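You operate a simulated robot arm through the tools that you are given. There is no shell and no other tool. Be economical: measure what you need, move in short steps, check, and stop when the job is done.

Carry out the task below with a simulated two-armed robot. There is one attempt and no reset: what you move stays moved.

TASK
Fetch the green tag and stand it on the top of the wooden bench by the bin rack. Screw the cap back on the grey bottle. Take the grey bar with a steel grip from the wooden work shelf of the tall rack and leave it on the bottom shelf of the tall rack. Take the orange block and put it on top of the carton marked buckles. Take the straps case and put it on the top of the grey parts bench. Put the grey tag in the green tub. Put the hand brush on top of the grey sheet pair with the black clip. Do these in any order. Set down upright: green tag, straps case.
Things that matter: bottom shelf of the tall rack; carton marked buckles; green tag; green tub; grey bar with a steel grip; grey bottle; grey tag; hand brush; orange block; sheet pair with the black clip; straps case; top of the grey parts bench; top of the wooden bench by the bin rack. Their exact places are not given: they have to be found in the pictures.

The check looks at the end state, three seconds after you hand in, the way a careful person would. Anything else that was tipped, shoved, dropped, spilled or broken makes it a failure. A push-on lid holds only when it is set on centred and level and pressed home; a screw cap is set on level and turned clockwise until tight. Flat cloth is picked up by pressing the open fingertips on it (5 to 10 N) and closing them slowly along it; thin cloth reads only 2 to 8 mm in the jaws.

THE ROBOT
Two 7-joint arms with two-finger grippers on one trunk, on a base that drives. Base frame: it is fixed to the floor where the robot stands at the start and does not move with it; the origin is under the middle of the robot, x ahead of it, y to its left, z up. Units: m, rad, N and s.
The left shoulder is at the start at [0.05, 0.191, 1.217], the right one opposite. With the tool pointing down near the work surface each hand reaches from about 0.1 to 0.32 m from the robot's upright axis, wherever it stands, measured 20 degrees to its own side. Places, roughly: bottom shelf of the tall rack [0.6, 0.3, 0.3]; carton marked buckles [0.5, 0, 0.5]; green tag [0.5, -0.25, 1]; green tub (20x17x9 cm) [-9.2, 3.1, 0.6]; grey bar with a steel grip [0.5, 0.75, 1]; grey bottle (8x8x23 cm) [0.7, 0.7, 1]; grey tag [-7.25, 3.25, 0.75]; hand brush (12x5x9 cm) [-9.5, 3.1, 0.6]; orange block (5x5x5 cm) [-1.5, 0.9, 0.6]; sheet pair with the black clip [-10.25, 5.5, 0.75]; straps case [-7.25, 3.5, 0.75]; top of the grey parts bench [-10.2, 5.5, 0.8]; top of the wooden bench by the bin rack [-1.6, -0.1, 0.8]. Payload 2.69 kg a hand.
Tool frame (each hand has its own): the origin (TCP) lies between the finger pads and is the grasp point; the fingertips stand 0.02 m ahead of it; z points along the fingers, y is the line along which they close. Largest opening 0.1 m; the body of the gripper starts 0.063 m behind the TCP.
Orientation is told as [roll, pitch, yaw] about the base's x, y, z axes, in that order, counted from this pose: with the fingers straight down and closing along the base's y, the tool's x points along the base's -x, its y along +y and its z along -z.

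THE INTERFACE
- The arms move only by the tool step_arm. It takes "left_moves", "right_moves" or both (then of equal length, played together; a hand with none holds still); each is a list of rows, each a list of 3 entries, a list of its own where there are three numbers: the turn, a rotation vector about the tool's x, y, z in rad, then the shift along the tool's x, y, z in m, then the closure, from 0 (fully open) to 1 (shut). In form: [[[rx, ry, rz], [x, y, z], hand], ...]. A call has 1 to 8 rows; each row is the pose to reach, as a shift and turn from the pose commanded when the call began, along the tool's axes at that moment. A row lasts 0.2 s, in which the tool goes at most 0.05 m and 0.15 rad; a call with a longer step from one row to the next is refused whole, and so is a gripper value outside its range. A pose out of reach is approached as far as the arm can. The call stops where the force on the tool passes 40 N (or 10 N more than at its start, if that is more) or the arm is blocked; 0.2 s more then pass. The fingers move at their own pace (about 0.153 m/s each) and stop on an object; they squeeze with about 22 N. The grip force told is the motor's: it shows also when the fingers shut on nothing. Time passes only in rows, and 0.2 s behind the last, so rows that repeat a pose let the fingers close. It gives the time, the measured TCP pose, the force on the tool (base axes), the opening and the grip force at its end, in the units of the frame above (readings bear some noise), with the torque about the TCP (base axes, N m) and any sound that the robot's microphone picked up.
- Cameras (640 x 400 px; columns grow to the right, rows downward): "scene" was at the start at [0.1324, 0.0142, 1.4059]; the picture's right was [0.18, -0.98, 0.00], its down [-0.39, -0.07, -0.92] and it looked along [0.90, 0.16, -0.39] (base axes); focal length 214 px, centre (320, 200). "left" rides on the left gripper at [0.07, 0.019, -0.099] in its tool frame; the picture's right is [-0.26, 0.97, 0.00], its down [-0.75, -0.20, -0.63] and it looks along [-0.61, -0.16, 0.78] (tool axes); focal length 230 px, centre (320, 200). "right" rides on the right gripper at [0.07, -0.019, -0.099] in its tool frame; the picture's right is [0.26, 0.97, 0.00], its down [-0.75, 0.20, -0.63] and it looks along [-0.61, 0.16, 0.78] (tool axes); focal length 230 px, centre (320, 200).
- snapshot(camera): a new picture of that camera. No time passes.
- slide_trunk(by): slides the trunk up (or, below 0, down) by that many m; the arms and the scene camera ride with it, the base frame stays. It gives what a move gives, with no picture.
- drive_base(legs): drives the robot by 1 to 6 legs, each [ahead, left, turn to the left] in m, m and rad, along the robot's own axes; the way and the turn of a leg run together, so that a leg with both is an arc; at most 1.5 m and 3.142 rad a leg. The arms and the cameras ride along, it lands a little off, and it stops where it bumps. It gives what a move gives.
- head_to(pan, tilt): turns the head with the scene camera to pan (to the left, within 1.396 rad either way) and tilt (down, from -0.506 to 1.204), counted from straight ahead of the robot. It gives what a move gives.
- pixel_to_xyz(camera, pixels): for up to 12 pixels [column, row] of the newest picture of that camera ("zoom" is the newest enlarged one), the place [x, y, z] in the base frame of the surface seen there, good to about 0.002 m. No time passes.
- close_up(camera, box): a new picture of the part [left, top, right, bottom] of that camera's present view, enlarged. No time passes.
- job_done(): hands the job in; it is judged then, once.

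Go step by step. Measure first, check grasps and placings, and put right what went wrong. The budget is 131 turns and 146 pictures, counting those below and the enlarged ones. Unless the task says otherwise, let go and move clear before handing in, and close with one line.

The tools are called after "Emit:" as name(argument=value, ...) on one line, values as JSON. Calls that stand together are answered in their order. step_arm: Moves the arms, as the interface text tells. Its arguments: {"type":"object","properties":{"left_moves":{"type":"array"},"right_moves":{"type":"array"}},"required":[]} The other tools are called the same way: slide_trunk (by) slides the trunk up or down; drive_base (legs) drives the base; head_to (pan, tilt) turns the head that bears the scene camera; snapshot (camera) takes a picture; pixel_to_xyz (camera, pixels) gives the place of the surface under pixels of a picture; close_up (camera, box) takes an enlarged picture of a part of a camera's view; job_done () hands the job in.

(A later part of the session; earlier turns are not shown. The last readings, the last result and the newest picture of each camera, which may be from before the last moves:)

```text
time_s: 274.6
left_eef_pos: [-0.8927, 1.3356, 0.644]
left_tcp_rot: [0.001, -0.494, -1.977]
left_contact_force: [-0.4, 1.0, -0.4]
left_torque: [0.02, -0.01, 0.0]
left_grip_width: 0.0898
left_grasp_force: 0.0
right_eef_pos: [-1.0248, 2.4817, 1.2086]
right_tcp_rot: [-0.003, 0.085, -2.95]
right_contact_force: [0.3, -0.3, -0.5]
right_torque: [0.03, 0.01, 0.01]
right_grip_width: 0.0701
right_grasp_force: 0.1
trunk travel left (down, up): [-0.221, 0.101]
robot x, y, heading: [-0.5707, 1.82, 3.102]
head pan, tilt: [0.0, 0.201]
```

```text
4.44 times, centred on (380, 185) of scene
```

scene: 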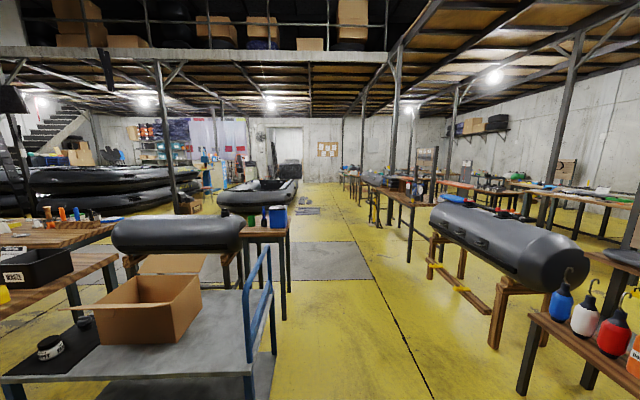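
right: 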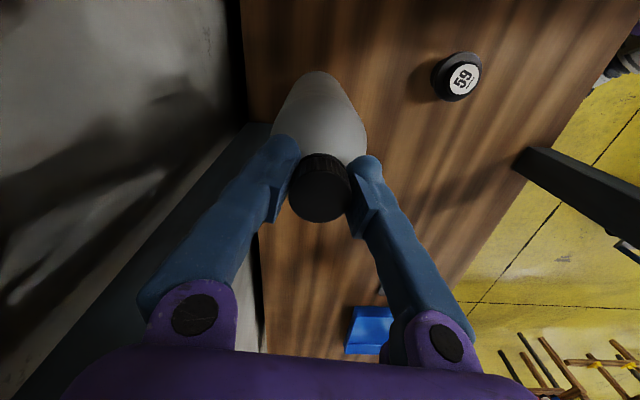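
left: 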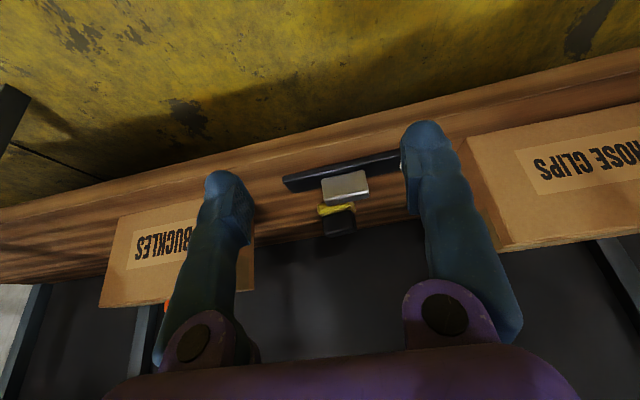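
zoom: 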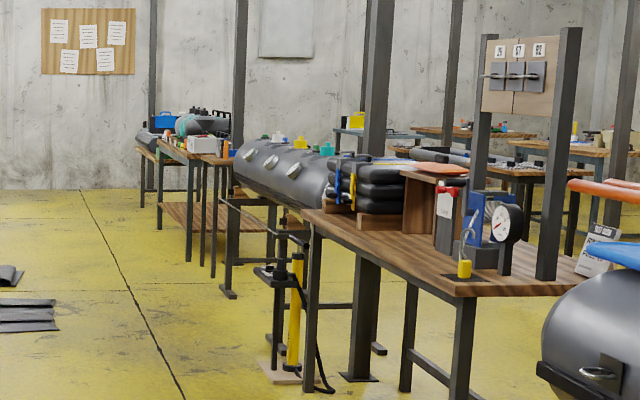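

The corridor at y≈2.3–2.5 is clear. In one go I'll unwind the right wrist, tuck that arm in, and drive down the corridor toward the far bench.

Emit:
step_arm(right_moves=[[[0.012, 0, -0.148], [0, 0, 0], 0.3], [[0.024, 0, -0.296], [0, 0, 0], 0.3], [[0.036, 0, -0.444], [0, 0, 0], 0.3], [[0.047, 0, -0.592], [0, 0, 0], 0.3], [[0.059, 0, -0.74], [0, 0, 0], 0.3], [[0.071, 0, -0.888], [0, 0, 0], 0.3], [[0.083, 0, -1.036], [0, 0, 0], 0.3], [[0.095, 0, -1.184], [0, 0, 0], 0.3]])

Emit:
step_arm(right_moves=[[[0.012, 0, -0.148], [0, 0, 0], 0.3], [[0.024, 0, -0.296], [0, 0, 0], 0.3], [[0.036, 0, -0.444], [0, 0, 0], 0.3], [[0.047, 0, -0.592], [0, 0, 0], 0.3], [[0.059, 0, -0.74], [0, 0, 0], 0.3], [[0.071, 0, -0.888], [0, 0, 0], 0.3], [[0.083, 0, -1.036], [0, 0, 0], 0.3], [[0.095, 0, -1.184], [0, 0, 0], 0.3]])

Emit:
step_arm(right_moves=[[[0.012, 0, -0.148], [0, 0, 0], 0.3], [[0.024, 0, -0.296], [0, 0, 0], 0.3], [[0.036, 0, -0.444], [0, 0, 0], 0.3], [[0.047, 0, -0.592], [0, 0, 0], 0.3], [[0.059, 0, -0.74], [0, 0, 0], 0.3], [[0.071, 0, -0.888], [0, 0, 0], 0.3], [[0.083, 0, -1.036], [0, 0, 0], 0.3], [[0.095, 0, -1.184], [0, 0, 0], 0.3]])

Emit:
step_arm(right_moves=[[[0.012, 0, -0.148], [0, 0, 0], 0.3], [[0.024, 0, -0.296], [0, 0, 0], 0.3], [[0.036, 0, -0.444], [0, 0, 0], 0.3], [[0.047, 0, -0.592], [0, 0, 0], 0.3], [[0.059, 0, -0.74], [0, 0, 0], 0.3], [[0.071, 0, -0.888], [0, 0, 0], 0.3], [[0.083, 0, -1.036], [0, 0, 0], 0.3], [[0.095, 0, -1.184], [0, 0, 0], 0.3]])

Emit:
drive_base(legs=[[0, -0.42, 0], [1.43, 0, 0], [1.43, 0, 0], [1.43, 0, 0], [1.43, 0, 0]])

Emit:
head_to(pan=-0.9, tilt=0.35)

Emit:
snapshot(camera="scene")

```text
time_s: 276.4
left_eef_pos: [-0.8929, 1.3356, 0.6444]
left_tcp_rot: [0.001, -0.494, -1.977]
left_contact_force: [0.7, 0.5, -0.3]
left_torque: [-0.01, 0.04, -0.01]
left_grip_width: 0.0903
left_grasp_force: 0.1
right_eef_pos: [-1.0252, 2.482, 1.2095]
right_tcp_rot: [0.002, 0.087, -1.758]
right_contact_force: [-0.1, -0.2, 0.7]
right_torque: [0.0, 0.05, 0.03]
right_grip_width: 0.07
right_grasp_force: 0.1
trunk travel left (down, up): [-0.221, 0.101]
robot x, y, heading: [-0.5743, 1.8224, 3.105]
head pan, tilt: [0.0, 0.201]
```

```text
time_s: 278.2
left_eef_pos: [-0.8926, 1.3344, 0.6439]
left_tcp_rot: [0.001, -0.493, -1.977]
left_contact_force: [-0.2, -0.5, 0.2]
left_torque: [-0.02, 0.01, 0.02]
left_grip_width: 0.0898
left_grasp_force: 0.2
right_eef_pos: [-1.0232, 2.4794, 1.21]
right_tcp_rot: [0.005, 0.082, -0.571]
right_contact_force: [0.4, 0.0, 0.4]
right_torque: [0.02, -0.03, -0.02]
right_grip_width: 0.0697
right_grasp_force: 0.0
trunk travel left (down, up): [-0.221, 0.101]
robot x, y, heading: [-0.5731, 1.8192, 3.111]
head pan, tilt: [0.0, 0.201]
```

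```text
time_s: 280.0
left_eef_pos: [-0.8939, 1.3347, 0.6449]
left_tcp_rot: [0.0, -0.493, -1.976]
left_contact_force: [0.0, 0.0, 0.2]
left_torque: [0.01, 0.02, 0.02]
left_grip_width: 0.0898
left_grasp_force: 0.0
right_eef_pos: [-1.0239, 2.4809, 1.2084]
right_tcp_rot: [0.003, 0.073, 0.618]
right_contact_force: [-0.9, -0.5, -0.1]
right_torque: [-0.01, 0.02, 0.02]
right_grip_width: 0.07
right_grasp_force: 0.1
trunk travel left (down, up): [-0.221, 0.101]
robot x, y, heading: [-0.5746, 1.8197, 3.108]
head pan, tilt: [0.0, 0.201]
```

```text
time_s: 281.8
left_eef_pos: [-0.8932, 1.3353, 0.6449]
left_tcp_rot: [0.0, -0.493, -1.978]
left_contact_force: [-0.2, 0.9, 0.1]
left_torque: [-0.03, -0.04, -0.03]
left_grip_width: 0.0897
left_grasp_force: 0.0
right_eef_pos: [-1.0247, 2.4828, 1.2087]
right_tcp_rot: [-0.005, 0.076, 1.804]
right_contact_force: [0.4, 0.0, 0.1]
right_torque: [0.0, 0.01, 0.01]
right_grip_width: 0.0701
right_grasp_force: 0.2
trunk travel left (down, up): [-0.221, 0.101]
robot x, y, heading: [-0.5706, 1.8208, 3.11]
head pan, tilt: [0.0, 0.201]
```

```text
time_s: 313.0
left_eef_pos: [-6.6495, 2.2642, 0.6433]
left_tcp_rot: [0.002, -0.493, -2.06]
left_contact_force: [0.8, 0.9, -0.8]
left_torque: [-0.01, -0.01, -0.01]
left_grip_width: 0.0901
left_grasp_force: 0.0
right_eef_pos: [-6.6867, 3.4175, 1.2088]
right_tcp_rot: [-0.005, 0.076, 1.72]
right_contact_force: [-0.1, -0.1, -0.6]
right_torque: [0.0, 0.0, 0.0]
right_grip_width: 0.0698
right_grasp_force: 0.0
trunk travel left (down, up): [-0.221, 0.101]
robot x, y, heading: [-6.2926, 2.719, 3.029]
head pan, tilt: [0.0, 0.201]
```

```text
time_s: 314.2
left_eef_pos: [-6.6491, 2.2633, 0.6437]
left_tcp_rot: [-0.001, -0.494, -2.06]
left_contact_force: [-0.4, 0.4, 0.3]
left_torque: [0.04, 0.03, 0.0]
left_grip_width: 0.0901
left_grasp_force: 0.1
right_eef_pos: [-6.6873, 3.4181, 1.2091]
right_tcp_rot: [-0.004, 0.077, 1.72]
right_contact_force: [-0.2, -0.2, 0.5]
right_torque: [-0.01, 0.01, 0.02]
right_grip_width: 0.07
right_grasp_force: 0.2
trunk travel left (down, up): [-0.221, 0.101]
robot x, y, heading: [-6.291, 2.7201, 3.027]
head pan, tilt: [-0.901, 0.351]
```

```text
27 pictures are left
```

scene: 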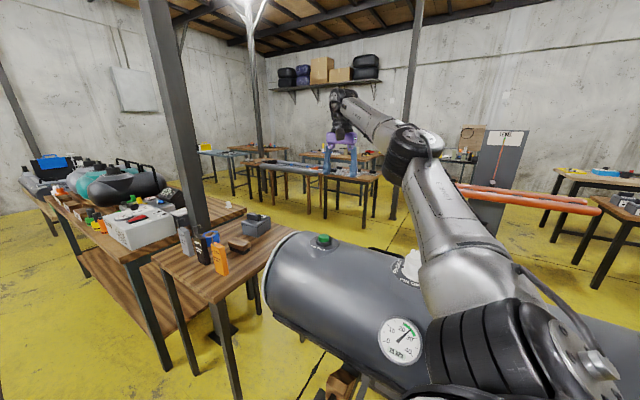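

Arrived near the far benches. Zooming on the small table at left where the tag and case should be.

Emit:
close_up(camera="scene", box=[20, 170, 300, 330])

Emit:
pixel_to_xyz(camera="zoom", pixels=[[455, 210], [433, 195], [375, 190], [515, 135], [500, 175], [555, 120], [565, 165], [430, 245], [230, 140], [60, 30], [380, 225], [600, 170]])

```text
2.29 times, centred on (160, 250) of scene
```

zoom: 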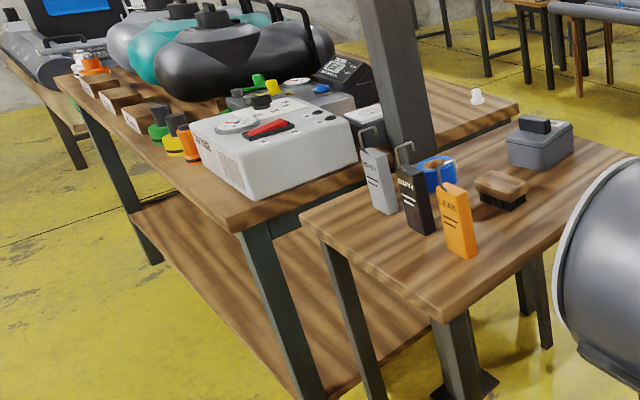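

```text
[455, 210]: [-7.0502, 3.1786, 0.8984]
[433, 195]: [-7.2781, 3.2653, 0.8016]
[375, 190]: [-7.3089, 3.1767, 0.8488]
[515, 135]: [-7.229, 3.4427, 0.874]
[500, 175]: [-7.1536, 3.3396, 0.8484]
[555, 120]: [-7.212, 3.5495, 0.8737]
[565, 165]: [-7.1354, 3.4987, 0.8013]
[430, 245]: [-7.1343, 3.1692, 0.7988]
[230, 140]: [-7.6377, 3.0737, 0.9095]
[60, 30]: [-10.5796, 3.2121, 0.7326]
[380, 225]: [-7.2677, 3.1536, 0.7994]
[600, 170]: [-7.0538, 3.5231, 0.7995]
```

The grey tag stands at about (-7.30, 3.18) beside the black and orange ones; the grey case is at (-7.22, 3.50). Checking the column's place, the label, and the tag's shape.

Emit:
pixel_to_xyz(camera="scene", pixels=[[219, 333], [175, 120], [200, 200], [330, 245], [400, 260]])

Emit:
close_up(camera="scene", box=[165, 195, 285, 290])

Emit:
pixel_to_xyz(camera="zoom", pixels=[[85, 165], [120, 230], [70, 175], [135, 190], [100, 240], [70, 160], [110, 155], [185, 200], [440, 130], [560, 110], [480, 160], [525, 85]])

```text
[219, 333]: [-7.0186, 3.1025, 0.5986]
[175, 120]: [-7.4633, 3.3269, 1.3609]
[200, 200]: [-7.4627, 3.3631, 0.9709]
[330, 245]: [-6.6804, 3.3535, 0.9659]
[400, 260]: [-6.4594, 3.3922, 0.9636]
```

```text
4.21 times, centred on (225, 242) of scene
```

zoom: 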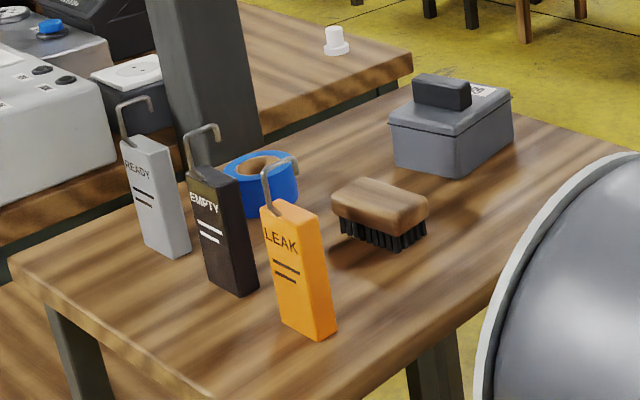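

```text
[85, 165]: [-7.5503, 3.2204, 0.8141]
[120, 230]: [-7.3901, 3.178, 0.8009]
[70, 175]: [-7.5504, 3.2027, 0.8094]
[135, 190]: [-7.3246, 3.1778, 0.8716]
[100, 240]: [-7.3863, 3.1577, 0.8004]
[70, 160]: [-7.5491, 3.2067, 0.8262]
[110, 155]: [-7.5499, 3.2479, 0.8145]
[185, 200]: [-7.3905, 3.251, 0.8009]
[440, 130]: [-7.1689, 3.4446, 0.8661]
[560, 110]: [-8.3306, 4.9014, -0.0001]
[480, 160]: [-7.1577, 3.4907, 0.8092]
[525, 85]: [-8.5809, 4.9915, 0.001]
```

The column is at (-7.46, 3.35). I'll bring the right hand, already vertical, over the tags and look down.

Emit:
drive_base(legs=[[0.575, 0.33, 0]])

Emit:
snapshot(camera="right")

Emit:
close_up(camera="right", box=[200, 60, 440, 210])

```text
time_s: 317.9
left_eef_pos: [-7.2721, 2.0036, 0.644]
left_tcp_rot: [-0.001, -0.492, -2.072]
left_contact_force: [0.4, -1.1, -0.5]
left_torque: [0.02, -0.05, 0.01]
left_grip_width: 0.0901
left_grasp_force: 0.0
right_eef_pos: [-7.297, 3.1585, 1.2096]
right_tcp_rot: [-0.004, 0.077, 1.709]
right_contact_force: [-0.2, 0.6, 0.5]
right_torque: [0.02, -0.03, 0.0]
right_grip_width: 0.0698
right_grasp_force: 0.0
trunk travel left (down, up): [-0.221, 0.101]
robot x, y, heading: [-6.9053, 2.4577, 3.015]
head pan, tilt: [-0.901, 0.351]
```

```text
24 pictures are left
```

right: 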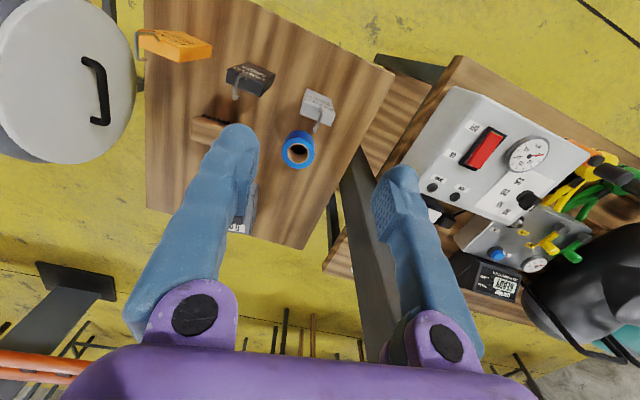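

```text
2.67 times, centred on (320, 135) of right
```

zoom: 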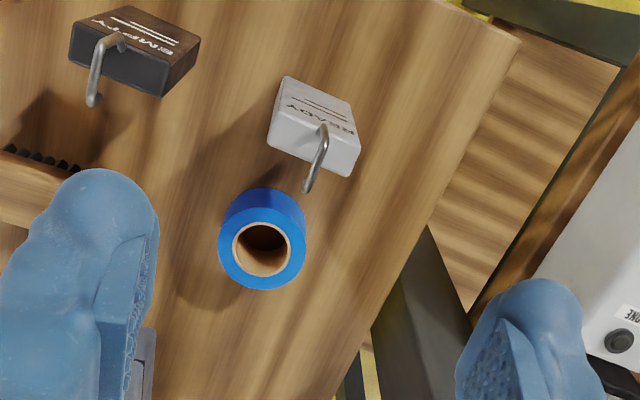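

Emit:
pixel_to_xyz(camera="zoom", pixels=[[270, 130], [345, 170], [275, 145], [350, 135], [290, 78], [310, 185], [325, 130], [240, 240], [345, 175], [262, 215]])

Emit:
close_up(camera="right", box=[285, 80, 355, 135])

Emit:
pixel_to_xyz(camera="zoom", pixels=[[150, 170], [340, 280], [170, 210], [330, 320], [280, 170], [345, 250], [200, 225], [300, 300]])

```text
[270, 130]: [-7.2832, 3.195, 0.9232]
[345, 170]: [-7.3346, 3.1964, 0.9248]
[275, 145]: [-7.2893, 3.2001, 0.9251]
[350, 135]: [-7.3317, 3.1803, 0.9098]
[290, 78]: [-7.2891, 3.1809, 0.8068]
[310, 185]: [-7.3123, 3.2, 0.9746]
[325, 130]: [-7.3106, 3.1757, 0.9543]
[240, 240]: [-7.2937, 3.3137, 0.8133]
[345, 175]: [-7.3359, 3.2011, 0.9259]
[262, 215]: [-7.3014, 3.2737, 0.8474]
```

```text
7.27 times, centred on (320, 108) of right
```

zoom: 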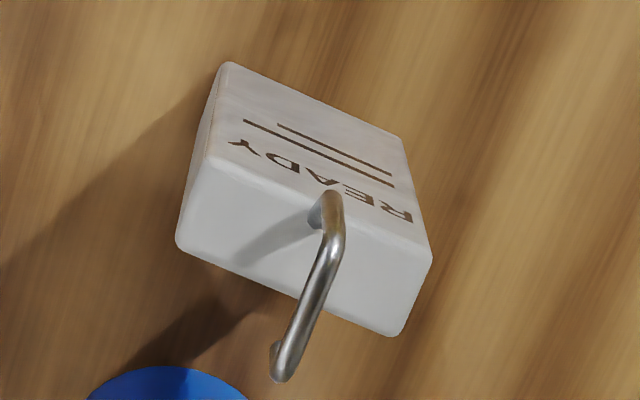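

```text
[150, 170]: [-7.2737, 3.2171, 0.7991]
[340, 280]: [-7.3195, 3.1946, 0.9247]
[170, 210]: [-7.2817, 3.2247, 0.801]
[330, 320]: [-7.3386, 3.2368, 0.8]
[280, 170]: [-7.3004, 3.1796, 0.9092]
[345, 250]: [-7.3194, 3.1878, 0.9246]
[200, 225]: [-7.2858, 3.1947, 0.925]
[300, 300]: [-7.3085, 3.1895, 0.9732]
```

The grey READY tag: width 53 mm along x, thickness 22 mm along y, top z 0.925, hook to 0.975. Descending, gripping across its width just under the hook, and lifting.

Emit:
step_arm(right_moves=[[[-0.005, 0, 0.07], [-0.012, 0.003, 0.042], 0.1], [[-0.0106, 0, 0.1376], [-0.024, 0.006, 0.085], 0.1], [[-0.0106, 0, 0.1376], [-0.034, 0.0085, 0.13], 0.1], [[-0.0106, 0, 0.1376], [-0.04, 0.0085, 0.175], 0.1], [[-0.0106, 0, 0.1376], [-0.046, 0.0085, 0.22], 0.1], [[-0.0106, 0, 0.1376], [-0.052, 0.0085, 0.26], 0.1], [[-0.0106, 0, 0.1376], [-0.055, 0.0085, 0.286], 0.1]])

Emit:
step_arm(right_moves=[[[0, 0, 0], [0, 0, 0], 0.4], [[0, 0, 0], [0, 0, 0], 0.6], [[0, 0, 0], [0, 0, 0], 0.9], [[0, 0, 0], [0, 0, 0], 0.95], [[0, 0, 0], [0, 0, -0.04], 0.95], [[0, 0, 0], [0, 0, -0.085], 0.95], [[0, 0, 0], [0, 0, -0.13], 0.95]])

Emit:
snapshot(camera="right")

```text
time_s: 319.5
left_eef_pos: [-7.273, 2.0053, 0.6449]
left_tcp_rot: [0.001, -0.496, -2.073]
left_contact_force: [0.3, -0.2, -0.5]
left_torque: [-0.01, 0.01, 0.01]
left_grip_width: 0.0898
left_grasp_force: 0.0
right_eef_pos: [-7.3108, 3.1912, 0.9174]
right_tcp_rot: [-0.005, 0.074, 1.569]
right_contact_force: [-0.2, -0.2, -0.5]
right_torque: [0.0, 0.0, 0.01]
right_grip_width: 0.0899
right_grasp_force: 0.0
trunk travel left (down, up): [-0.221, 0.101]
robot x, y, heading: [-6.9105, 2.4532, 3.018]
head pan, tilt: [-0.901, 0.351]
```

```text
time_s: 321.1
left_eef_pos: [-7.2724, 2.0048, 0.6429]
left_tcp_rot: [0.0, -0.492, -2.071]
left_contact_force: [-0.7, 0.1, -0.1]
left_torque: [0.01, -0.04, 0.0]
left_grip_width: 0.0901
left_grasp_force: 0.0
right_eef_pos: [-7.3094, 3.1981, 1.0476]
right_tcp_rot: [-0.003, 0.075, 1.569]
right_contact_force: [0.8, 0.1, -0.8]
right_torque: [0.0, 0.01, -0.01]
right_grip_width: 0.0547
right_grasp_force: 21.7
trunk travel left (down, up): [-0.221, 0.101]
robot x, y, heading: [-6.9116, 2.4559, 3.01]
head pan, tilt: [-0.901, 0.351]
```

```text
21 pictures are left
```

right: 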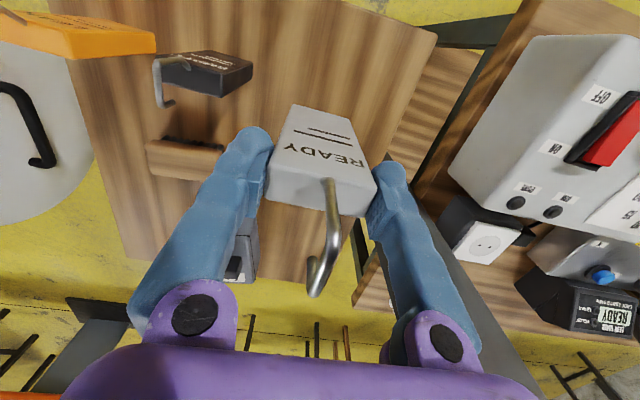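

The tag is held (55 mm). Backing away from the bench and driving on to the tub's area, then looking.

Emit:
drive_base(legs=[[-0.042, 0.317, 0], [0.87, 0.115, 0], [0.87, 0.115, 0]])

Emit:
head_to(pan=-1.0, tilt=0.45)

Emit:
snapshot(camera="scene")

```text
time_s: 325.8
left_eef_pos: [-7.3941, 1.68, 0.6421]
left_tcp_rot: [0.001, -0.494, -2.071]
left_contact_force: [-0.2, 0.1, 0.2]
left_torque: [-0.02, 0.01, 0.02]
left_grip_width: 0.0899
left_grasp_force: 0.1
right_eef_pos: [-7.4324, 2.8765, 1.0459]
right_tcp_rot: [-0.006, 0.077, 1.57]
right_contact_force: [0.3, -0.1, -1.2]
right_torque: [-0.01, 0.0, -0.01]
right_grip_width: 0.0551
right_grasp_force: 22.3
trunk travel left (down, up): [-0.221, 0.101]
robot x, y, heading: [-7.0346, 2.1366, 3.018]
head pan, tilt: [-0.901, 0.351]
stopped in leg 2: the robot was blocked; the commanded pose is now the measured one
```

```text
time_s: 326.4
left_eef_pos: [-7.3934, 1.6802, 0.6438]
left_tcp_rot: [0.002, -0.492, -2.07]
left_contact_force: [0.7, 0.4, -0.1]
left_torque: [-0.03, 0.02, -0.03]
left_grip_width: 0.0898
left_grasp_force: 0.2
right_eef_pos: [-7.4321, 2.8769, 1.0481]
right_tcp_rot: [-0.004, 0.078, 1.57]
right_contact_force: [0.3, 0.6, -0.8]
right_torque: [0.01, 0.0, -0.03]
right_grip_width: 0.055
right_grasp_force: 22.4
trunk travel left (down, up): [-0.221, 0.101]
robot x, y, heading: [-7.0336, 2.1368, 3.019]
head pan, tilt: [-1.0, 0.45]
```

```text
20 pictures are left
```

scene: 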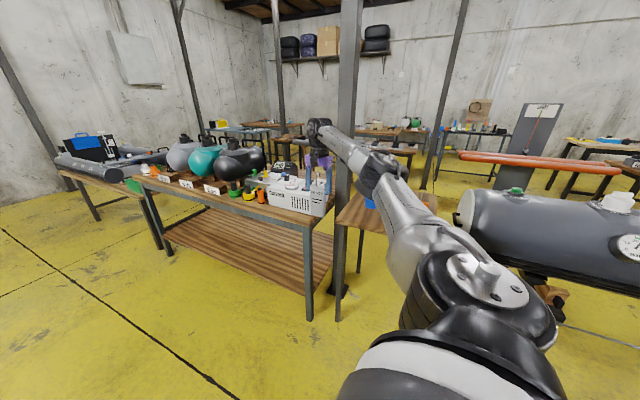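

Something low ahead blocked the base, likely the slabs on the floor near y≈1.8. I'll pull the right hand in, shift back toward the bench side by 0.3 m, and continue.

Emit:
step_arm(right_moves=[[[0, 0, 0], [0.045, 0, 0], 0.95], [[0, 0, 0], [0.09, 0, 0], 0.95], [[0, 0, 0], [0.135, 0, 0], 0.95], [[0, 0, 0], [0.18, 0, 0], 0.95], [[0, 0, 0], [0.225, 0, 0], 0.95]])

Emit:
slide_trunk(by=0.095)

Emit:
drive_base(legs=[[-0.08, -0.31, 0], [0.87, 0.1, 0], [0.87, 0.1, 0]])

Emit:
head_to(pan=-0.8, tilt=0.45)

Emit:
snapshot(camera="scene")

```text
time_s: 327.6
left_eef_pos: [-7.392, 1.6807, 0.6423]
left_tcp_rot: [0.001, -0.492, -2.069]
left_contact_force: [-0.4, -1.1, 0.6]
left_torque: [0.04, -0.04, 0.05]
left_grip_width: 0.0904
left_grasp_force: 0.0
right_eef_pos: [-7.4327, 2.6541, 1.067]
right_tcp_rot: [-0.004, 0.076, 1.566]
right_contact_force: [-0.8, -0.1, -0.3]
right_torque: [0.01, 0.01, -0.02]
right_grip_width: 0.0549
right_grasp_force: 21.9
trunk travel left (down, up): [-0.221, 0.101]
robot x, y, heading: [-7.0283, 2.133, 3.018]
head pan, tilt: [-1.0, 0.45]
```

```text
time_s: 328.9
left_eef_pos: [-7.393, 1.6805, 0.7377]
left_tcp_rot: [0.001, -0.493, -2.07]
left_contact_force: [0.4, 0.6, 0.5]
left_torque: [0.0, 0.03, 0.02]
left_grip_width: 0.09
left_grasp_force: 0.2
right_eef_pos: [-7.4311, 2.6552, 1.1622]
right_tcp_rot: [-0.004, 0.077, 1.567]
right_contact_force: [0.2, 0.3, -1.6]
right_torque: [0.02, -0.01, 0.04]
right_grip_width: 0.055
right_grasp_force: 22.1
trunk travel left (down, up): [-0.316, 0.006]
robot x, y, heading: [-7.0315, 2.1333, 3.019]
head pan, tilt: [-1.0, 0.45]
```

```text
time_s: 340.6
left_eef_pos: [-9.0444, 1.9975, 0.7391]
left_tcp_rot: [0.004, -0.492, -2.085]
left_contact_force: [0.0, -0.7, -0.8]
left_torque: [-0.02, 0.01, 0.03]
left_grip_width: 0.0899
left_grasp_force: 0.1
right_eef_pos: [-9.071, 2.9708, 1.161]
right_tcp_rot: [-0.004, 0.077, 1.554]
right_contact_force: [-0.8, -0.1, -1.5]
right_torque: [0.01, 0.0, 0.0]
right_grip_width: 0.0549
right_grasp_force: 21.4
trunk travel left (down, up): [-0.316, 0.006]
robot x, y, heading: [-8.6756, 2.4479, 3.003]
head pan, tilt: [-1.0, 0.45]
```

```text
time_s: 341.4
left_eef_pos: [-9.0445, 1.9966, 0.7402]
left_tcp_rot: [0.002, -0.491, -2.087]
left_contact_force: [0.2, 0.0, -0.3]
left_torque: [0.02, -0.01, -0.02]
left_grip_width: 0.0898
left_grasp_force: 0.0
right_eef_pos: [-9.0707, 2.9706, 1.1619]
right_tcp_rot: [-0.003, 0.077, 1.554]
right_contact_force: [0.3, 0.4, -1.4]
right_torque: [0.01, 0.01, 0.03]
right_grip_width: 0.055
right_grasp_force: 21.9
trunk travel left (down, up): [-0.316, 0.006]
robot x, y, heading: [-8.6752, 2.4483, 2.998]
head pan, tilt: [-0.799, 0.45]
```

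```text
19 pictures are left
```

scene: 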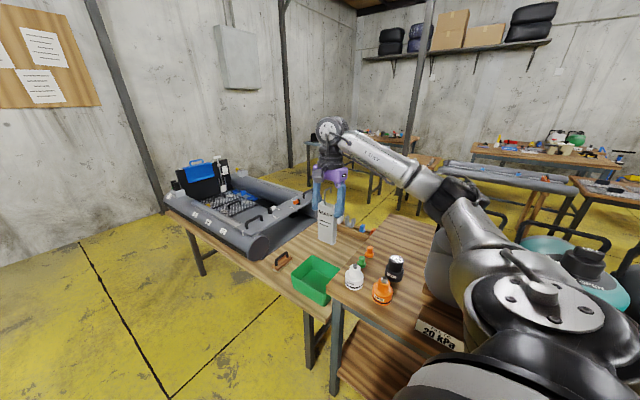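

The green tub is at (315,278) and the hand brush at about (283,260). Measuring both.

Emit:
close_up(camera="scene", box=[250, 230, 370, 310])

Emit:
pixel_to_xyz(camera="scene", pixels=[[311, 256], [339, 269], [292, 275], [325, 294], [317, 275], [283, 257], [277, 263], [289, 254], [282, 264], [300, 262], [333, 240], [352, 262]])

```text
5.00 times, centred on (310, 270) of scene
```

zoom: 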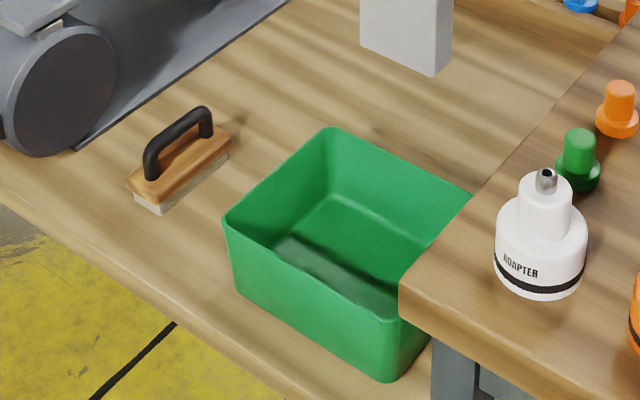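

```text
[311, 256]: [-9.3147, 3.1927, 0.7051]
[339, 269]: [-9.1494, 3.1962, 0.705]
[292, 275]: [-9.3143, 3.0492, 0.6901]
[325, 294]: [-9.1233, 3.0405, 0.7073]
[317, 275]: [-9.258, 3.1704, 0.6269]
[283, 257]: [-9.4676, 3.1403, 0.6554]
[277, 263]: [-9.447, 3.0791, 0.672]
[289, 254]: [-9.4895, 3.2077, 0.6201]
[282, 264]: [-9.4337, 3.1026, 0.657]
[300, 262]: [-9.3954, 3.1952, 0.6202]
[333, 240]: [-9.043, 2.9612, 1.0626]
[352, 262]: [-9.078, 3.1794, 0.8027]
```

Tub rim z 0.705, floor 0.625, centre (-9.22, 3.12). Positioning the tag over it and lowering.

Emit:
drive_base(legs=[[0.155, -0.025, 0]])

Emit:
step_arm(right_moves=[[[0, 0, 0], [-0.05, 0, 0], 0.95], [[0, 0, 0], [-0.1, 0, 0], 0.95]])

Emit:
slide_trunk(by=-0.28)

Emit:
snapshot(camera="right")

Emit:
pixel_to_xyz(camera="right", pixels=[[320, 100], [300, 50], [250, 60], [400, 60], [320, 140], [420, 90], [210, 80]])

```text
time_s: 342.8
left_eef_pos: [-9.1904, 2.0421, 0.7388]
left_tcp_rot: [0.003, -0.492, -2.086]
left_contact_force: [-0.4, 0.6, -0.5]
left_torque: [0.0, -0.04, 0.02]
left_grip_width: 0.09
left_grasp_force: 0.1
right_eef_pos: [-9.217, 3.0155, 1.1617]
right_tcp_rot: [-0.005, 0.077, 1.555]
right_contact_force: [-0.6, 0.5, -1.4]
right_torque: [-0.04, -0.02, 0.02]
right_grip_width: 0.0551
right_grasp_force: 22.0
trunk travel left (down, up): [-0.316, 0.006]
robot x, y, heading: [-8.8221, 2.4907, 3.002]
head pan, tilt: [-0.799, 0.45]
```

```text
time_s: 343.4
left_eef_pos: [-9.1901, 2.0412, 0.7385]
left_tcp_rot: [0.004, -0.492, -2.086]
left_contact_force: [-0.6, -0.4, 0.6]
left_torque: [0.0, 0.0, 0.02]
left_grip_width: 0.09
left_grasp_force: 0.0
right_eef_pos: [-9.2146, 3.1142, 1.1515]
right_tcp_rot: [-0.004, 0.077, 1.553]
right_contact_force: [0.2, 0.3, -1.1]
right_torque: [0.02, -0.01, -0.01]
right_grip_width: 0.0548
right_grasp_force: 21.6
trunk travel left (down, up): [-0.316, 0.006]
robot x, y, heading: [-8.8229, 2.4895, 3.002]
head pan, tilt: [-0.799, 0.45]
```

```text
time_s: 346.2
left_eef_pos: [-9.1895, 2.0416, 0.4596]
left_tcp_rot: [0.002, -0.494, -2.083]
left_contact_force: [-0.5, 0.2, 0.8]
left_torque: [0.02, -0.01, -0.01]
left_grip_width: 0.0902
left_grasp_force: 0.1
right_eef_pos: [-9.2148, 3.1145, 0.8716]
right_tcp_rot: [-0.003, 0.077, 1.554]
right_contact_force: [0.1, -1.0, -0.5]
right_torque: [0.04, 0.0, 0.01]
right_grip_width: 0.055
right_grasp_force: 22.2
trunk travel left (down, up): [-0.036, 0.286]
robot x, y, heading: [-8.8246, 2.4919, 3.003]
head pan, tilt: [-0.799, 0.45]
```

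```text
17 pictures are left
```

right: 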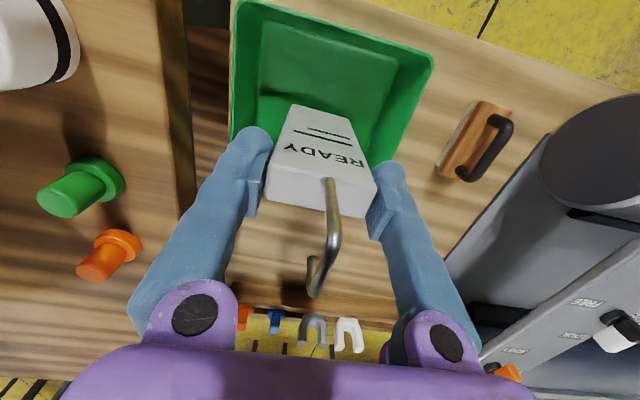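

```text
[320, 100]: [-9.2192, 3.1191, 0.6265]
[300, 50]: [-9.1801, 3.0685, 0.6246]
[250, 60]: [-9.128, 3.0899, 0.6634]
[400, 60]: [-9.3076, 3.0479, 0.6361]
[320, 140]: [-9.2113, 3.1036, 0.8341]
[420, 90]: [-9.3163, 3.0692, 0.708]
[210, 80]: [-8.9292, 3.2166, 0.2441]
```

Aligned inside the rim. Lowering to the tub floor, releasing, rising, and shifting over toward the brush.

Emit:
step_arm(right_moves=[[[0, 0, 0], [0, 0, 0.04], 0.95], [[0, 0, 0], [0, 0, 0.08], 0.95], [[0, 0, 0], [0, 0, 0.114], 0.95], [[0, 0, 0], [0, 0, 0.12], 0.95], [[0, 0, 0], [0, 0, 0.125], 0.95]])

Emit:
step_arm(right_moves=[[[0, 0, 0], [0, 0, 0], 0.6], [[0, 0, 0], [0, 0, 0], 0.25], [[0, 0, 0], [0, 0, 0], 0.25], [[0, 0, 0], [0, 0, -0.04], 0.25], [[0, 0, 0], [0, 0, -0.085], 0.25], [[0, 0, 0], [0, 0, -0.13], 0.25]])

Emit:
slide_trunk(by=0.06)

Emit:
drive_base(legs=[[0.225, 0.035, 0]])

Emit:
snapshot(camera="right")

```text
time_s: 347.4
left_eef_pos: [-9.1909, 2.038, 0.4519]
left_tcp_rot: [-0.006, -0.476, -2.079]
left_contact_force: [-0.4, -1.2, 0.1]
left_torque: [-0.01, 0.0, 0.0]
left_grip_width: 0.0902
left_grasp_force: 0.1
right_eef_pos: [-9.2129, 3.1039, 0.7675]
right_tcp_rot: [0.007, 0.05, 1.544]
right_contact_force: [0.4, -0.5, -1.1]
right_torque: [0.04, 0.0, 0.03]
right_grip_width: 0.0549
right_grasp_force: 22.2
trunk travel left (down, up): [-0.036, 0.286]
robot x, y, heading: [-8.8236, 2.4888, 3.006]
head pan, tilt: [-0.799, 0.45]
```

```text
time_s: 348.8
left_eef_pos: [-9.1893, 2.0413, 0.4562]
left_tcp_rot: [0.003, -0.494, -2.085]
left_contact_force: [-0.6, -0.1, 0.1]
left_torque: [-0.01, 0.02, -0.02]
left_grip_width: 0.0901
left_grasp_force: 0.0
right_eef_pos: [-9.2155, 3.1111, 0.8762]
right_tcp_rot: [-0.005, 0.075, 1.556]
right_contact_force: [-0.7, 0.3, 0.1]
right_torque: [0.02, 0.0, -0.03]
right_grip_width: 0.0749
right_grasp_force: 0.0
trunk travel left (down, up): [-0.036, 0.286]
robot x, y, heading: [-8.8228, 2.4865, 3.008]
head pan, tilt: [-0.799, 0.45]
```

```text
time_s: 349.8
left_eef_pos: [-9.1906, 2.0409, 0.5194]
left_tcp_rot: [0.0, -0.491, -2.083]
left_contact_force: [0.5, 0.4, -0.2]
left_torque: [0.0, 0.0, 0.01]
left_grip_width: 0.09
left_grasp_force: 0.1
right_eef_pos: [-9.2158, 3.1136, 0.9391]
right_tcp_rot: [-0.003, 0.077, 1.554]
right_contact_force: [0.1, 0.0, -0.5]
right_torque: [-0.03, -0.01, 0.0]
right_grip_width: 0.0749
right_grasp_force: 0.0
trunk travel left (down, up): [-0.096, 0.226]
robot x, y, heading: [-8.8241, 2.4943, 3.002]
head pan, tilt: [-0.799, 0.45]
```

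```text
time_s: 351.5
left_eef_pos: [-9.414, 2.0397, 0.519]
left_tcp_rot: [0.004, -0.492, -2.089]
left_contact_force: [0.9, 0.6, 0.2]
left_torque: [0.0, 0.01, 0.02]
left_grip_width: 0.0902
left_grasp_force: 0.1
right_eef_pos: [-9.4349, 3.1114, 0.9397]
right_tcp_rot: [-0.004, 0.077, 1.55]
right_contact_force: [0.7, -0.1, -0.5]
right_torque: [-0.02, -0.03, 0.0]
right_grip_width: 0.0745
right_grasp_force: 0.0
trunk travel left (down, up): [-0.096, 0.226]
robot x, y, heading: [-9.0454, 2.4873, 3.0]
head pan, tilt: [-0.799, 0.45]
```

```text
16 pictures are left
```

right: 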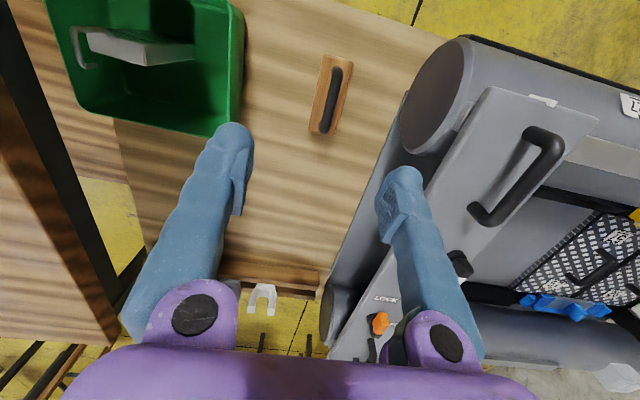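

The tag lies in the green tub. Measuring the brush handle at (332,98).

Emit:
pixel_to_xyz(camera="right", pixels=[[332, 100], [337, 75], [326, 128], [318, 90], [346, 105], [322, 133], [340, 60], [380, 200], [300, 100]])

Emit:
close_up(camera="right", box=[40, 0, 380, 150])

```text
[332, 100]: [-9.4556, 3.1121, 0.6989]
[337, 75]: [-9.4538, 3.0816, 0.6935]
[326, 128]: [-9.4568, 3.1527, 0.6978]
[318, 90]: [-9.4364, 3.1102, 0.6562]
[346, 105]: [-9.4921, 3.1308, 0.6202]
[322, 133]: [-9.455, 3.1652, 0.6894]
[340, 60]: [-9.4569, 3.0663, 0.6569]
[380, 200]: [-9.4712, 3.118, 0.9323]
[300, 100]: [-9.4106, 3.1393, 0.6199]
```

```text
1.88 times, centred on (210, 75) of right
```

zoom: 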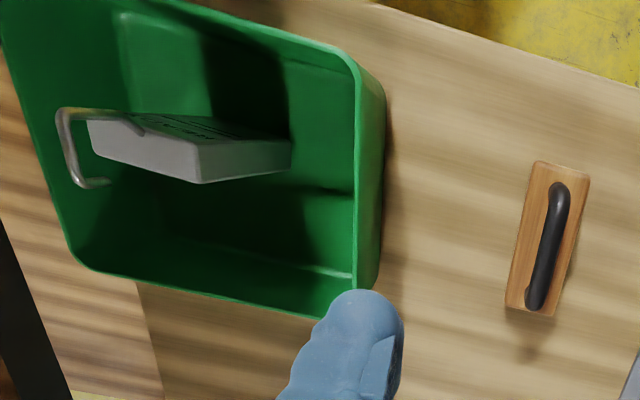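

The handle runs along y at (-9.4555, 3.117), top z 0.699. Descending with trunk and arm, gripping the handle, and lifting.

Emit:
slide_trunk(by=-0.09)

Emit:
step_arm(right_moves=[[[0, 0, 0], [-0.005, 0.01, 0.03], 0.5], [[0, 0, 0], [-0.01, 0.0207, 0.065], 0.5], [[0, 0, 0], [-0.013, 0.0207, 0.1], 0.5], [[0, 0, 0], [-0.016, 0.0207, 0.135], 0.5], [[0, 0, 0], [-0.0175, 0.0207, 0.1575], 0.5], [[0, 0, 0], [-0.0175, 0.0207, 0.1575], 0.5]])

Emit:
snapshot(camera="right")

```text
time_s: 352.7
left_eef_pos: [-9.4143, 2.0391, 0.4296]
left_tcp_rot: [0.001, -0.491, -2.087]
left_contact_force: [-1.1, 0.2, 0.0]
left_torque: [-0.02, 0.01, -0.04]
left_grip_width: 0.09
left_grasp_force: 0.0
right_eef_pos: [-9.4337, 3.1116, 0.8499]
right_tcp_rot: [-0.002, 0.075, 1.55]
right_contact_force: [0.0, 0.0, 0.0]
right_torque: [-0.04, 0.01, -0.01]
right_grip_width: 0.0749
right_grasp_force: 0.1
trunk travel left (down, up): [-0.006, 0.316]
robot x, y, heading: [-9.0431, 2.4861, 2.997]
head pan, tilt: [-0.799, 0.45]
```

```text
time_s: 354.1
left_eef_pos: [-9.414, 2.0397, 0.4296]
left_tcp_rot: [0.002, -0.49, -2.088]
left_contact_force: [-0.5, 0.5, 0.0]
left_torque: [0.01, -0.01, 0.0]
left_grip_width: 0.0901
left_grasp_force: 0.0
right_eef_pos: [-9.4543, 3.1182, 0.6872]
right_tcp_rot: [-0.003, 0.078, 1.55]
right_contact_force: [0.1, -0.5, 0.1]
right_torque: [-0.04, 0.0, -0.01]
right_grip_width: 0.0503
right_grasp_force: 0.0
trunk travel left (down, up): [-0.006, 0.316]
robot x, y, heading: [-9.0451, 2.4898, 2.999]
head pan, tilt: [-0.799, 0.45]
```

```text
14 pictures are left
```

right: 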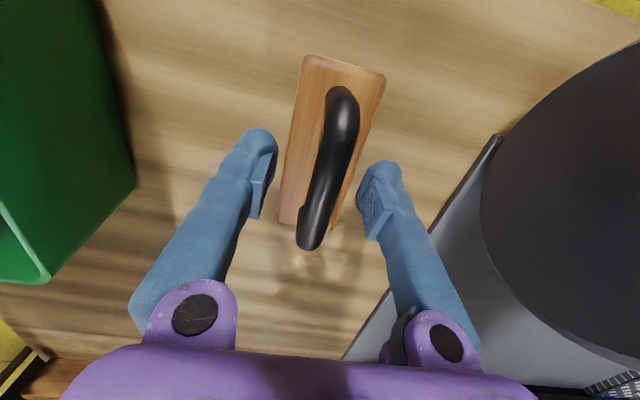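

The handle is between the fingers. Closing, lifting high, backing off, and looking for a way round to the parts bench.

Emit:
step_arm(right_moves=[[[0, 0, 0], [0, 0, 0], 0.8], [[0, 0, 0], [0, 0, 0], 1.0], [[0, 0, 0], [0, 0, 0], 1.0], [[0, 0, 0], [0, 0, -0.04], 1.0], [[0, 0, 0], [0, 0, -0.085], 1.0], [[0, 0, 0], [0, 0, -0.13], 1.0], [[0, 0, 0], [0.04, 0, -0.15], 1.0]])

Emit:
slide_trunk(by=0.27)

Emit:
drive_base(legs=[[0.2, 0.25, 0]])

Emit:
head_to(pan=-0.35, tilt=0.3)

Emit:
snapshot(camera="scene")

```text
time_s: 355.7
left_eef_pos: [-9.4132, 2.0395, 0.4283]
left_tcp_rot: [0.003, -0.492, -2.088]
left_contact_force: [0.3, 0.7, 0.3]
left_torque: [0.03, -0.03, -0.02]
left_grip_width: 0.0902
left_grasp_force: 0.0
right_eef_pos: [-9.455, 3.0896, 0.8433]
right_tcp_rot: [-0.002, 0.075, 1.549]
right_contact_force: [0.3, -0.8, -1.4]
right_torque: [0.01, 0.03, 0.0]
right_grip_width: 0.0065
right_grasp_force: 21.6
trunk travel left (down, up): [-0.006, 0.316]
robot x, y, heading: [-9.0426, 2.4879, 2.999]
head pan, tilt: [-0.799, 0.45]
```

```text
time_s: 358.5
left_eef_pos: [-9.4125, 2.0385, 0.6986]
left_tcp_rot: [0.003, -0.493, -2.088]
left_contact_force: [-1.0, -0.5, 0.4]
left_torque: [0.0, 0.02, 0.02]
left_grip_width: 0.0899
left_grasp_force: 0.1
right_eef_pos: [-9.4549, 3.0903, 1.1125]
right_tcp_rot: [-0.003, 0.079, 1.548]
right_contact_force: [0.1, -0.1, -1.5]
right_torque: [0.03, 0.0, -0.02]
right_grip_width: 0.0067
right_grasp_force: 22.2
trunk travel left (down, up): [-0.276, 0.046]
robot x, y, heading: [-9.0413, 2.4873, 3.002]
head pan, tilt: [-0.799, 0.45]
```

```text
time_s: 361.3
left_eef_pos: [-9.6429, 1.8131, 0.6986]
left_tcp_rot: [0.005, -0.491, -2.085]
left_contact_force: [0.4, 0.8, -0.2]
left_torque: [-0.01, -0.05, 0.0]
left_grip_width: 0.0898
left_grasp_force: 0.0
right_eef_pos: [-9.6906, 2.8633, 1.1126]
right_tcp_rot: [-0.003, 0.078, 1.556]
right_contact_force: [-0.2, -0.3, -2.2]
right_torque: [0.03, 0.01, 0.0]
right_grip_width: 0.0064
right_grasp_force: 22.0
trunk travel left (down, up): [-0.276, 0.046]
robot x, y, heading: [-9.277, 2.2682, 3.004]
head pan, tilt: [-0.799, 0.45]
```

```text
time_s: 362.2
left_eef_pos: [-9.6423, 1.8142, 0.698]
left_tcp_rot: [0.004, -0.491, -2.084]
left_contact_force: [0.2, -0.2, 0.4]
left_torque: [-0.02, -0.03, -0.03]
left_grip_width: 0.0901
left_grasp_force: 0.0
right_eef_pos: [-9.6888, 2.8644, 1.1126]
right_tcp_rot: [-0.005, 0.077, 1.554]
right_contact_force: [0.7, -1.1, -1.2]
right_torque: [0.01, 0.01, -0.01]
right_grip_width: 0.0063
right_grasp_force: 21.7
trunk travel left (down, up): [-0.276, 0.046]
robot x, y, heading: [-9.277, 2.2636, 3.004]
head pan, tilt: [-0.351, 0.3]
```

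```text
13 pictures are left
```

scene: 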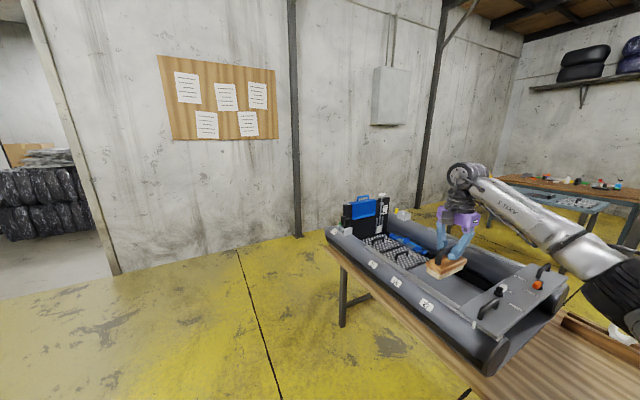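

The brush is held. There's a gap between this bench's far end and the wall; measuring it and the far parts bench.

Emit:
pixel_to_xyz(camera="scene", pixels=[[342, 325], [328, 245], [297, 234], [240, 247], [360, 222], [415, 208], [425, 215], [500, 215], [520, 190], [590, 230], [330, 240], [560, 182]])

Emit:
close_up(camera="scene", box=[400, 150, 640, 260])

```text
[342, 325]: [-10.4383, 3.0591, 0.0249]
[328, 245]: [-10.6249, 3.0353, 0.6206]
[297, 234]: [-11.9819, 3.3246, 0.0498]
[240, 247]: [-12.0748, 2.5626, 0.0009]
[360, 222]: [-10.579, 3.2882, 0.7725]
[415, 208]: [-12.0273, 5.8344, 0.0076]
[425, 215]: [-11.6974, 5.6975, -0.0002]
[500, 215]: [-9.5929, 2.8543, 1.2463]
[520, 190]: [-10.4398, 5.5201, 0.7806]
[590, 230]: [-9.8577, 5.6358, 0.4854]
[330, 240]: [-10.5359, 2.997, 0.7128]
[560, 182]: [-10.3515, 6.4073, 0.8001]
```

```text
2.67 times, centred on (520, 205) of scene
```

zoom: 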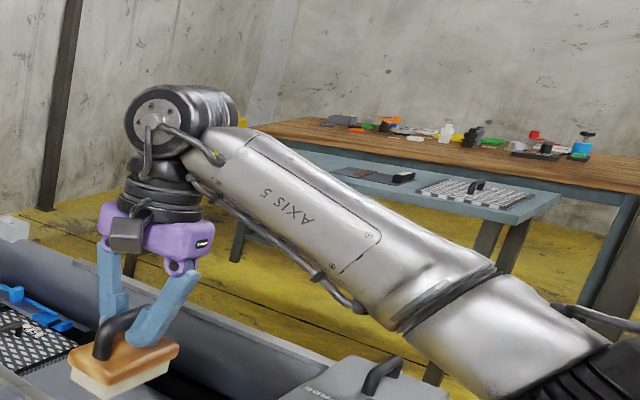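

There's a 1.35 m gap at the bench's end. Driving around it to in front of the grey parts bench, right arm toward it.

Emit:
drive_base(legs=[[0.95, 0.132, 0], [0.95, 0.132, 0], [0.151, -1.09, 0], [0.151, -1.09, 0], [-1.2, -0.25, 0]])

Emit:
snapshot(camera="right")

Emit:
head_to(pan=-1.1, tilt=0.5)

Emit:
snapshot(camera="scene")

```text
time_s: 396.5
left_eef_pos: [-10.3617, 4.055, 0.6986]
left_tcp_rot: [0.002, -0.493, -2.079]
left_contact_force: [-0.4, 1.2, -0.5]
left_torque: [-0.01, 0.0, 0.0]
left_grip_width: 0.09
left_grasp_force: 0.0
right_eef_pos: [-10.4126, 5.1047, 1.1123]
right_tcp_rot: [-0.006, 0.077, 1.56]
right_contact_force: [-0.2, 0.4, -1.1]
right_torque: [0.0, 0.0, 0.0]
right_grip_width: 0.0062
right_grasp_force: 22.1
trunk travel left (down, up): [-0.276, 0.046]
robot x, y, heading: [-9.9952, 4.5057, 3.008]
head pan, tilt: [-0.351, 0.3]
```

```text
11 pictures are left
```

right: 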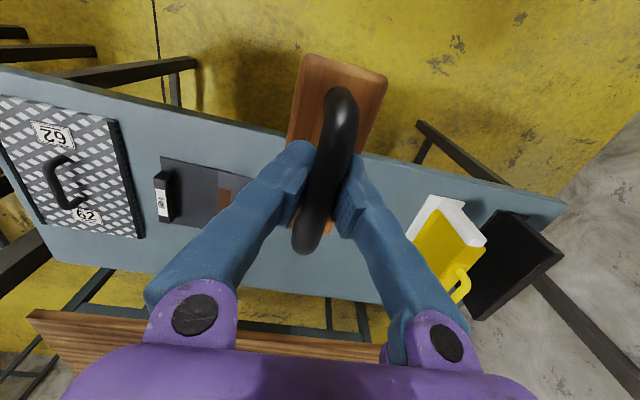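

```text
time_s: 397.6
left_eef_pos: [-10.3609, 4.0541, 0.6982]
left_tcp_rot: [0.003, -0.492, -2.079]
left_contact_force: [0.2, 0.0, -0.2]
left_torque: [0.0, -0.04, 0.02]
left_grip_width: 0.0897
left_grasp_force: 0.0
right_eef_pos: [-10.412, 5.1057, 1.1122]
right_tcp_rot: [-0.003, 0.079, 1.558]
right_contact_force: [0.6, 0.4, -1.4]
right_torque: [-0.01, 0.01, -0.01]
right_grip_width: 0.006
right_grasp_force: 21.6
trunk travel left (down, up): [-0.276, 0.046]
robot x, y, heading: [-10.0017, 4.505, 3.011]
head pan, tilt: [-1.1, 0.499]
```

```text
10 pictures are left
```

scene: 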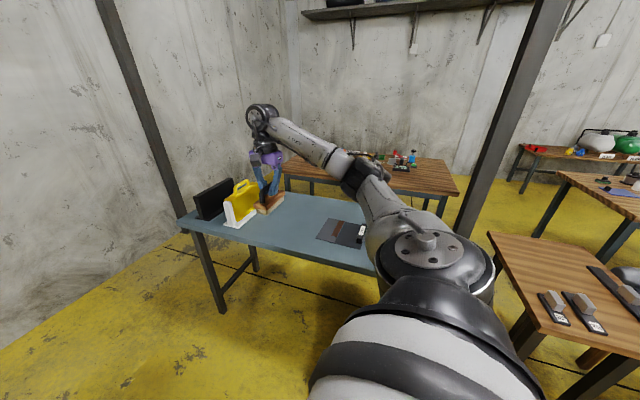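

The grey sheet pair with the black clip is at (200,195) in the hand picture. Measuring its extent and the free bench area.

Emit:
pixel_to_xyz(camera="right", pixels=[[190, 180], [230, 178], [205, 215], [163, 195], [222, 200], [245, 185], [172, 160], [300, 270], [370, 190], [430, 250], [260, 160], [350, 280]])

Emit:
close_up(camera="right", box=[130, 130, 290, 240])

```text
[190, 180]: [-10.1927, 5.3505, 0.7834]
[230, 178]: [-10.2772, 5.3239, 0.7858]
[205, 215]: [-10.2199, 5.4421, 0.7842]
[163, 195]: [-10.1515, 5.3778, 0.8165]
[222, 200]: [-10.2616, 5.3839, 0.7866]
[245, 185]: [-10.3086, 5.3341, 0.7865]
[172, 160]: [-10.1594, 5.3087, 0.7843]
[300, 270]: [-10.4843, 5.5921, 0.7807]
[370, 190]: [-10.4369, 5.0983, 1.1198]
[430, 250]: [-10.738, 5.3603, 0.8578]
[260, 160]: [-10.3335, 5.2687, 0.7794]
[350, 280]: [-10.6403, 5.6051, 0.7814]
```

```text
3.64 times, centred on (210, 185) of right
```

zoom: 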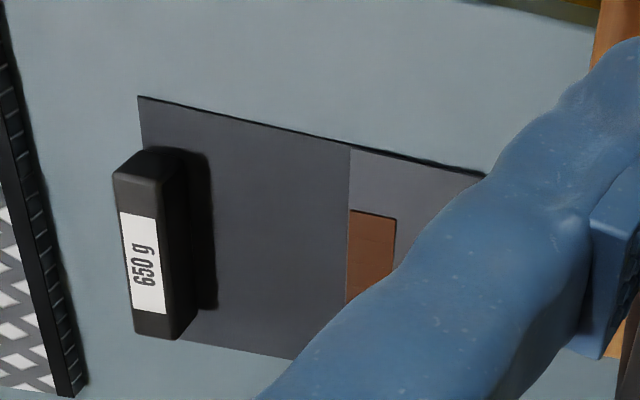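

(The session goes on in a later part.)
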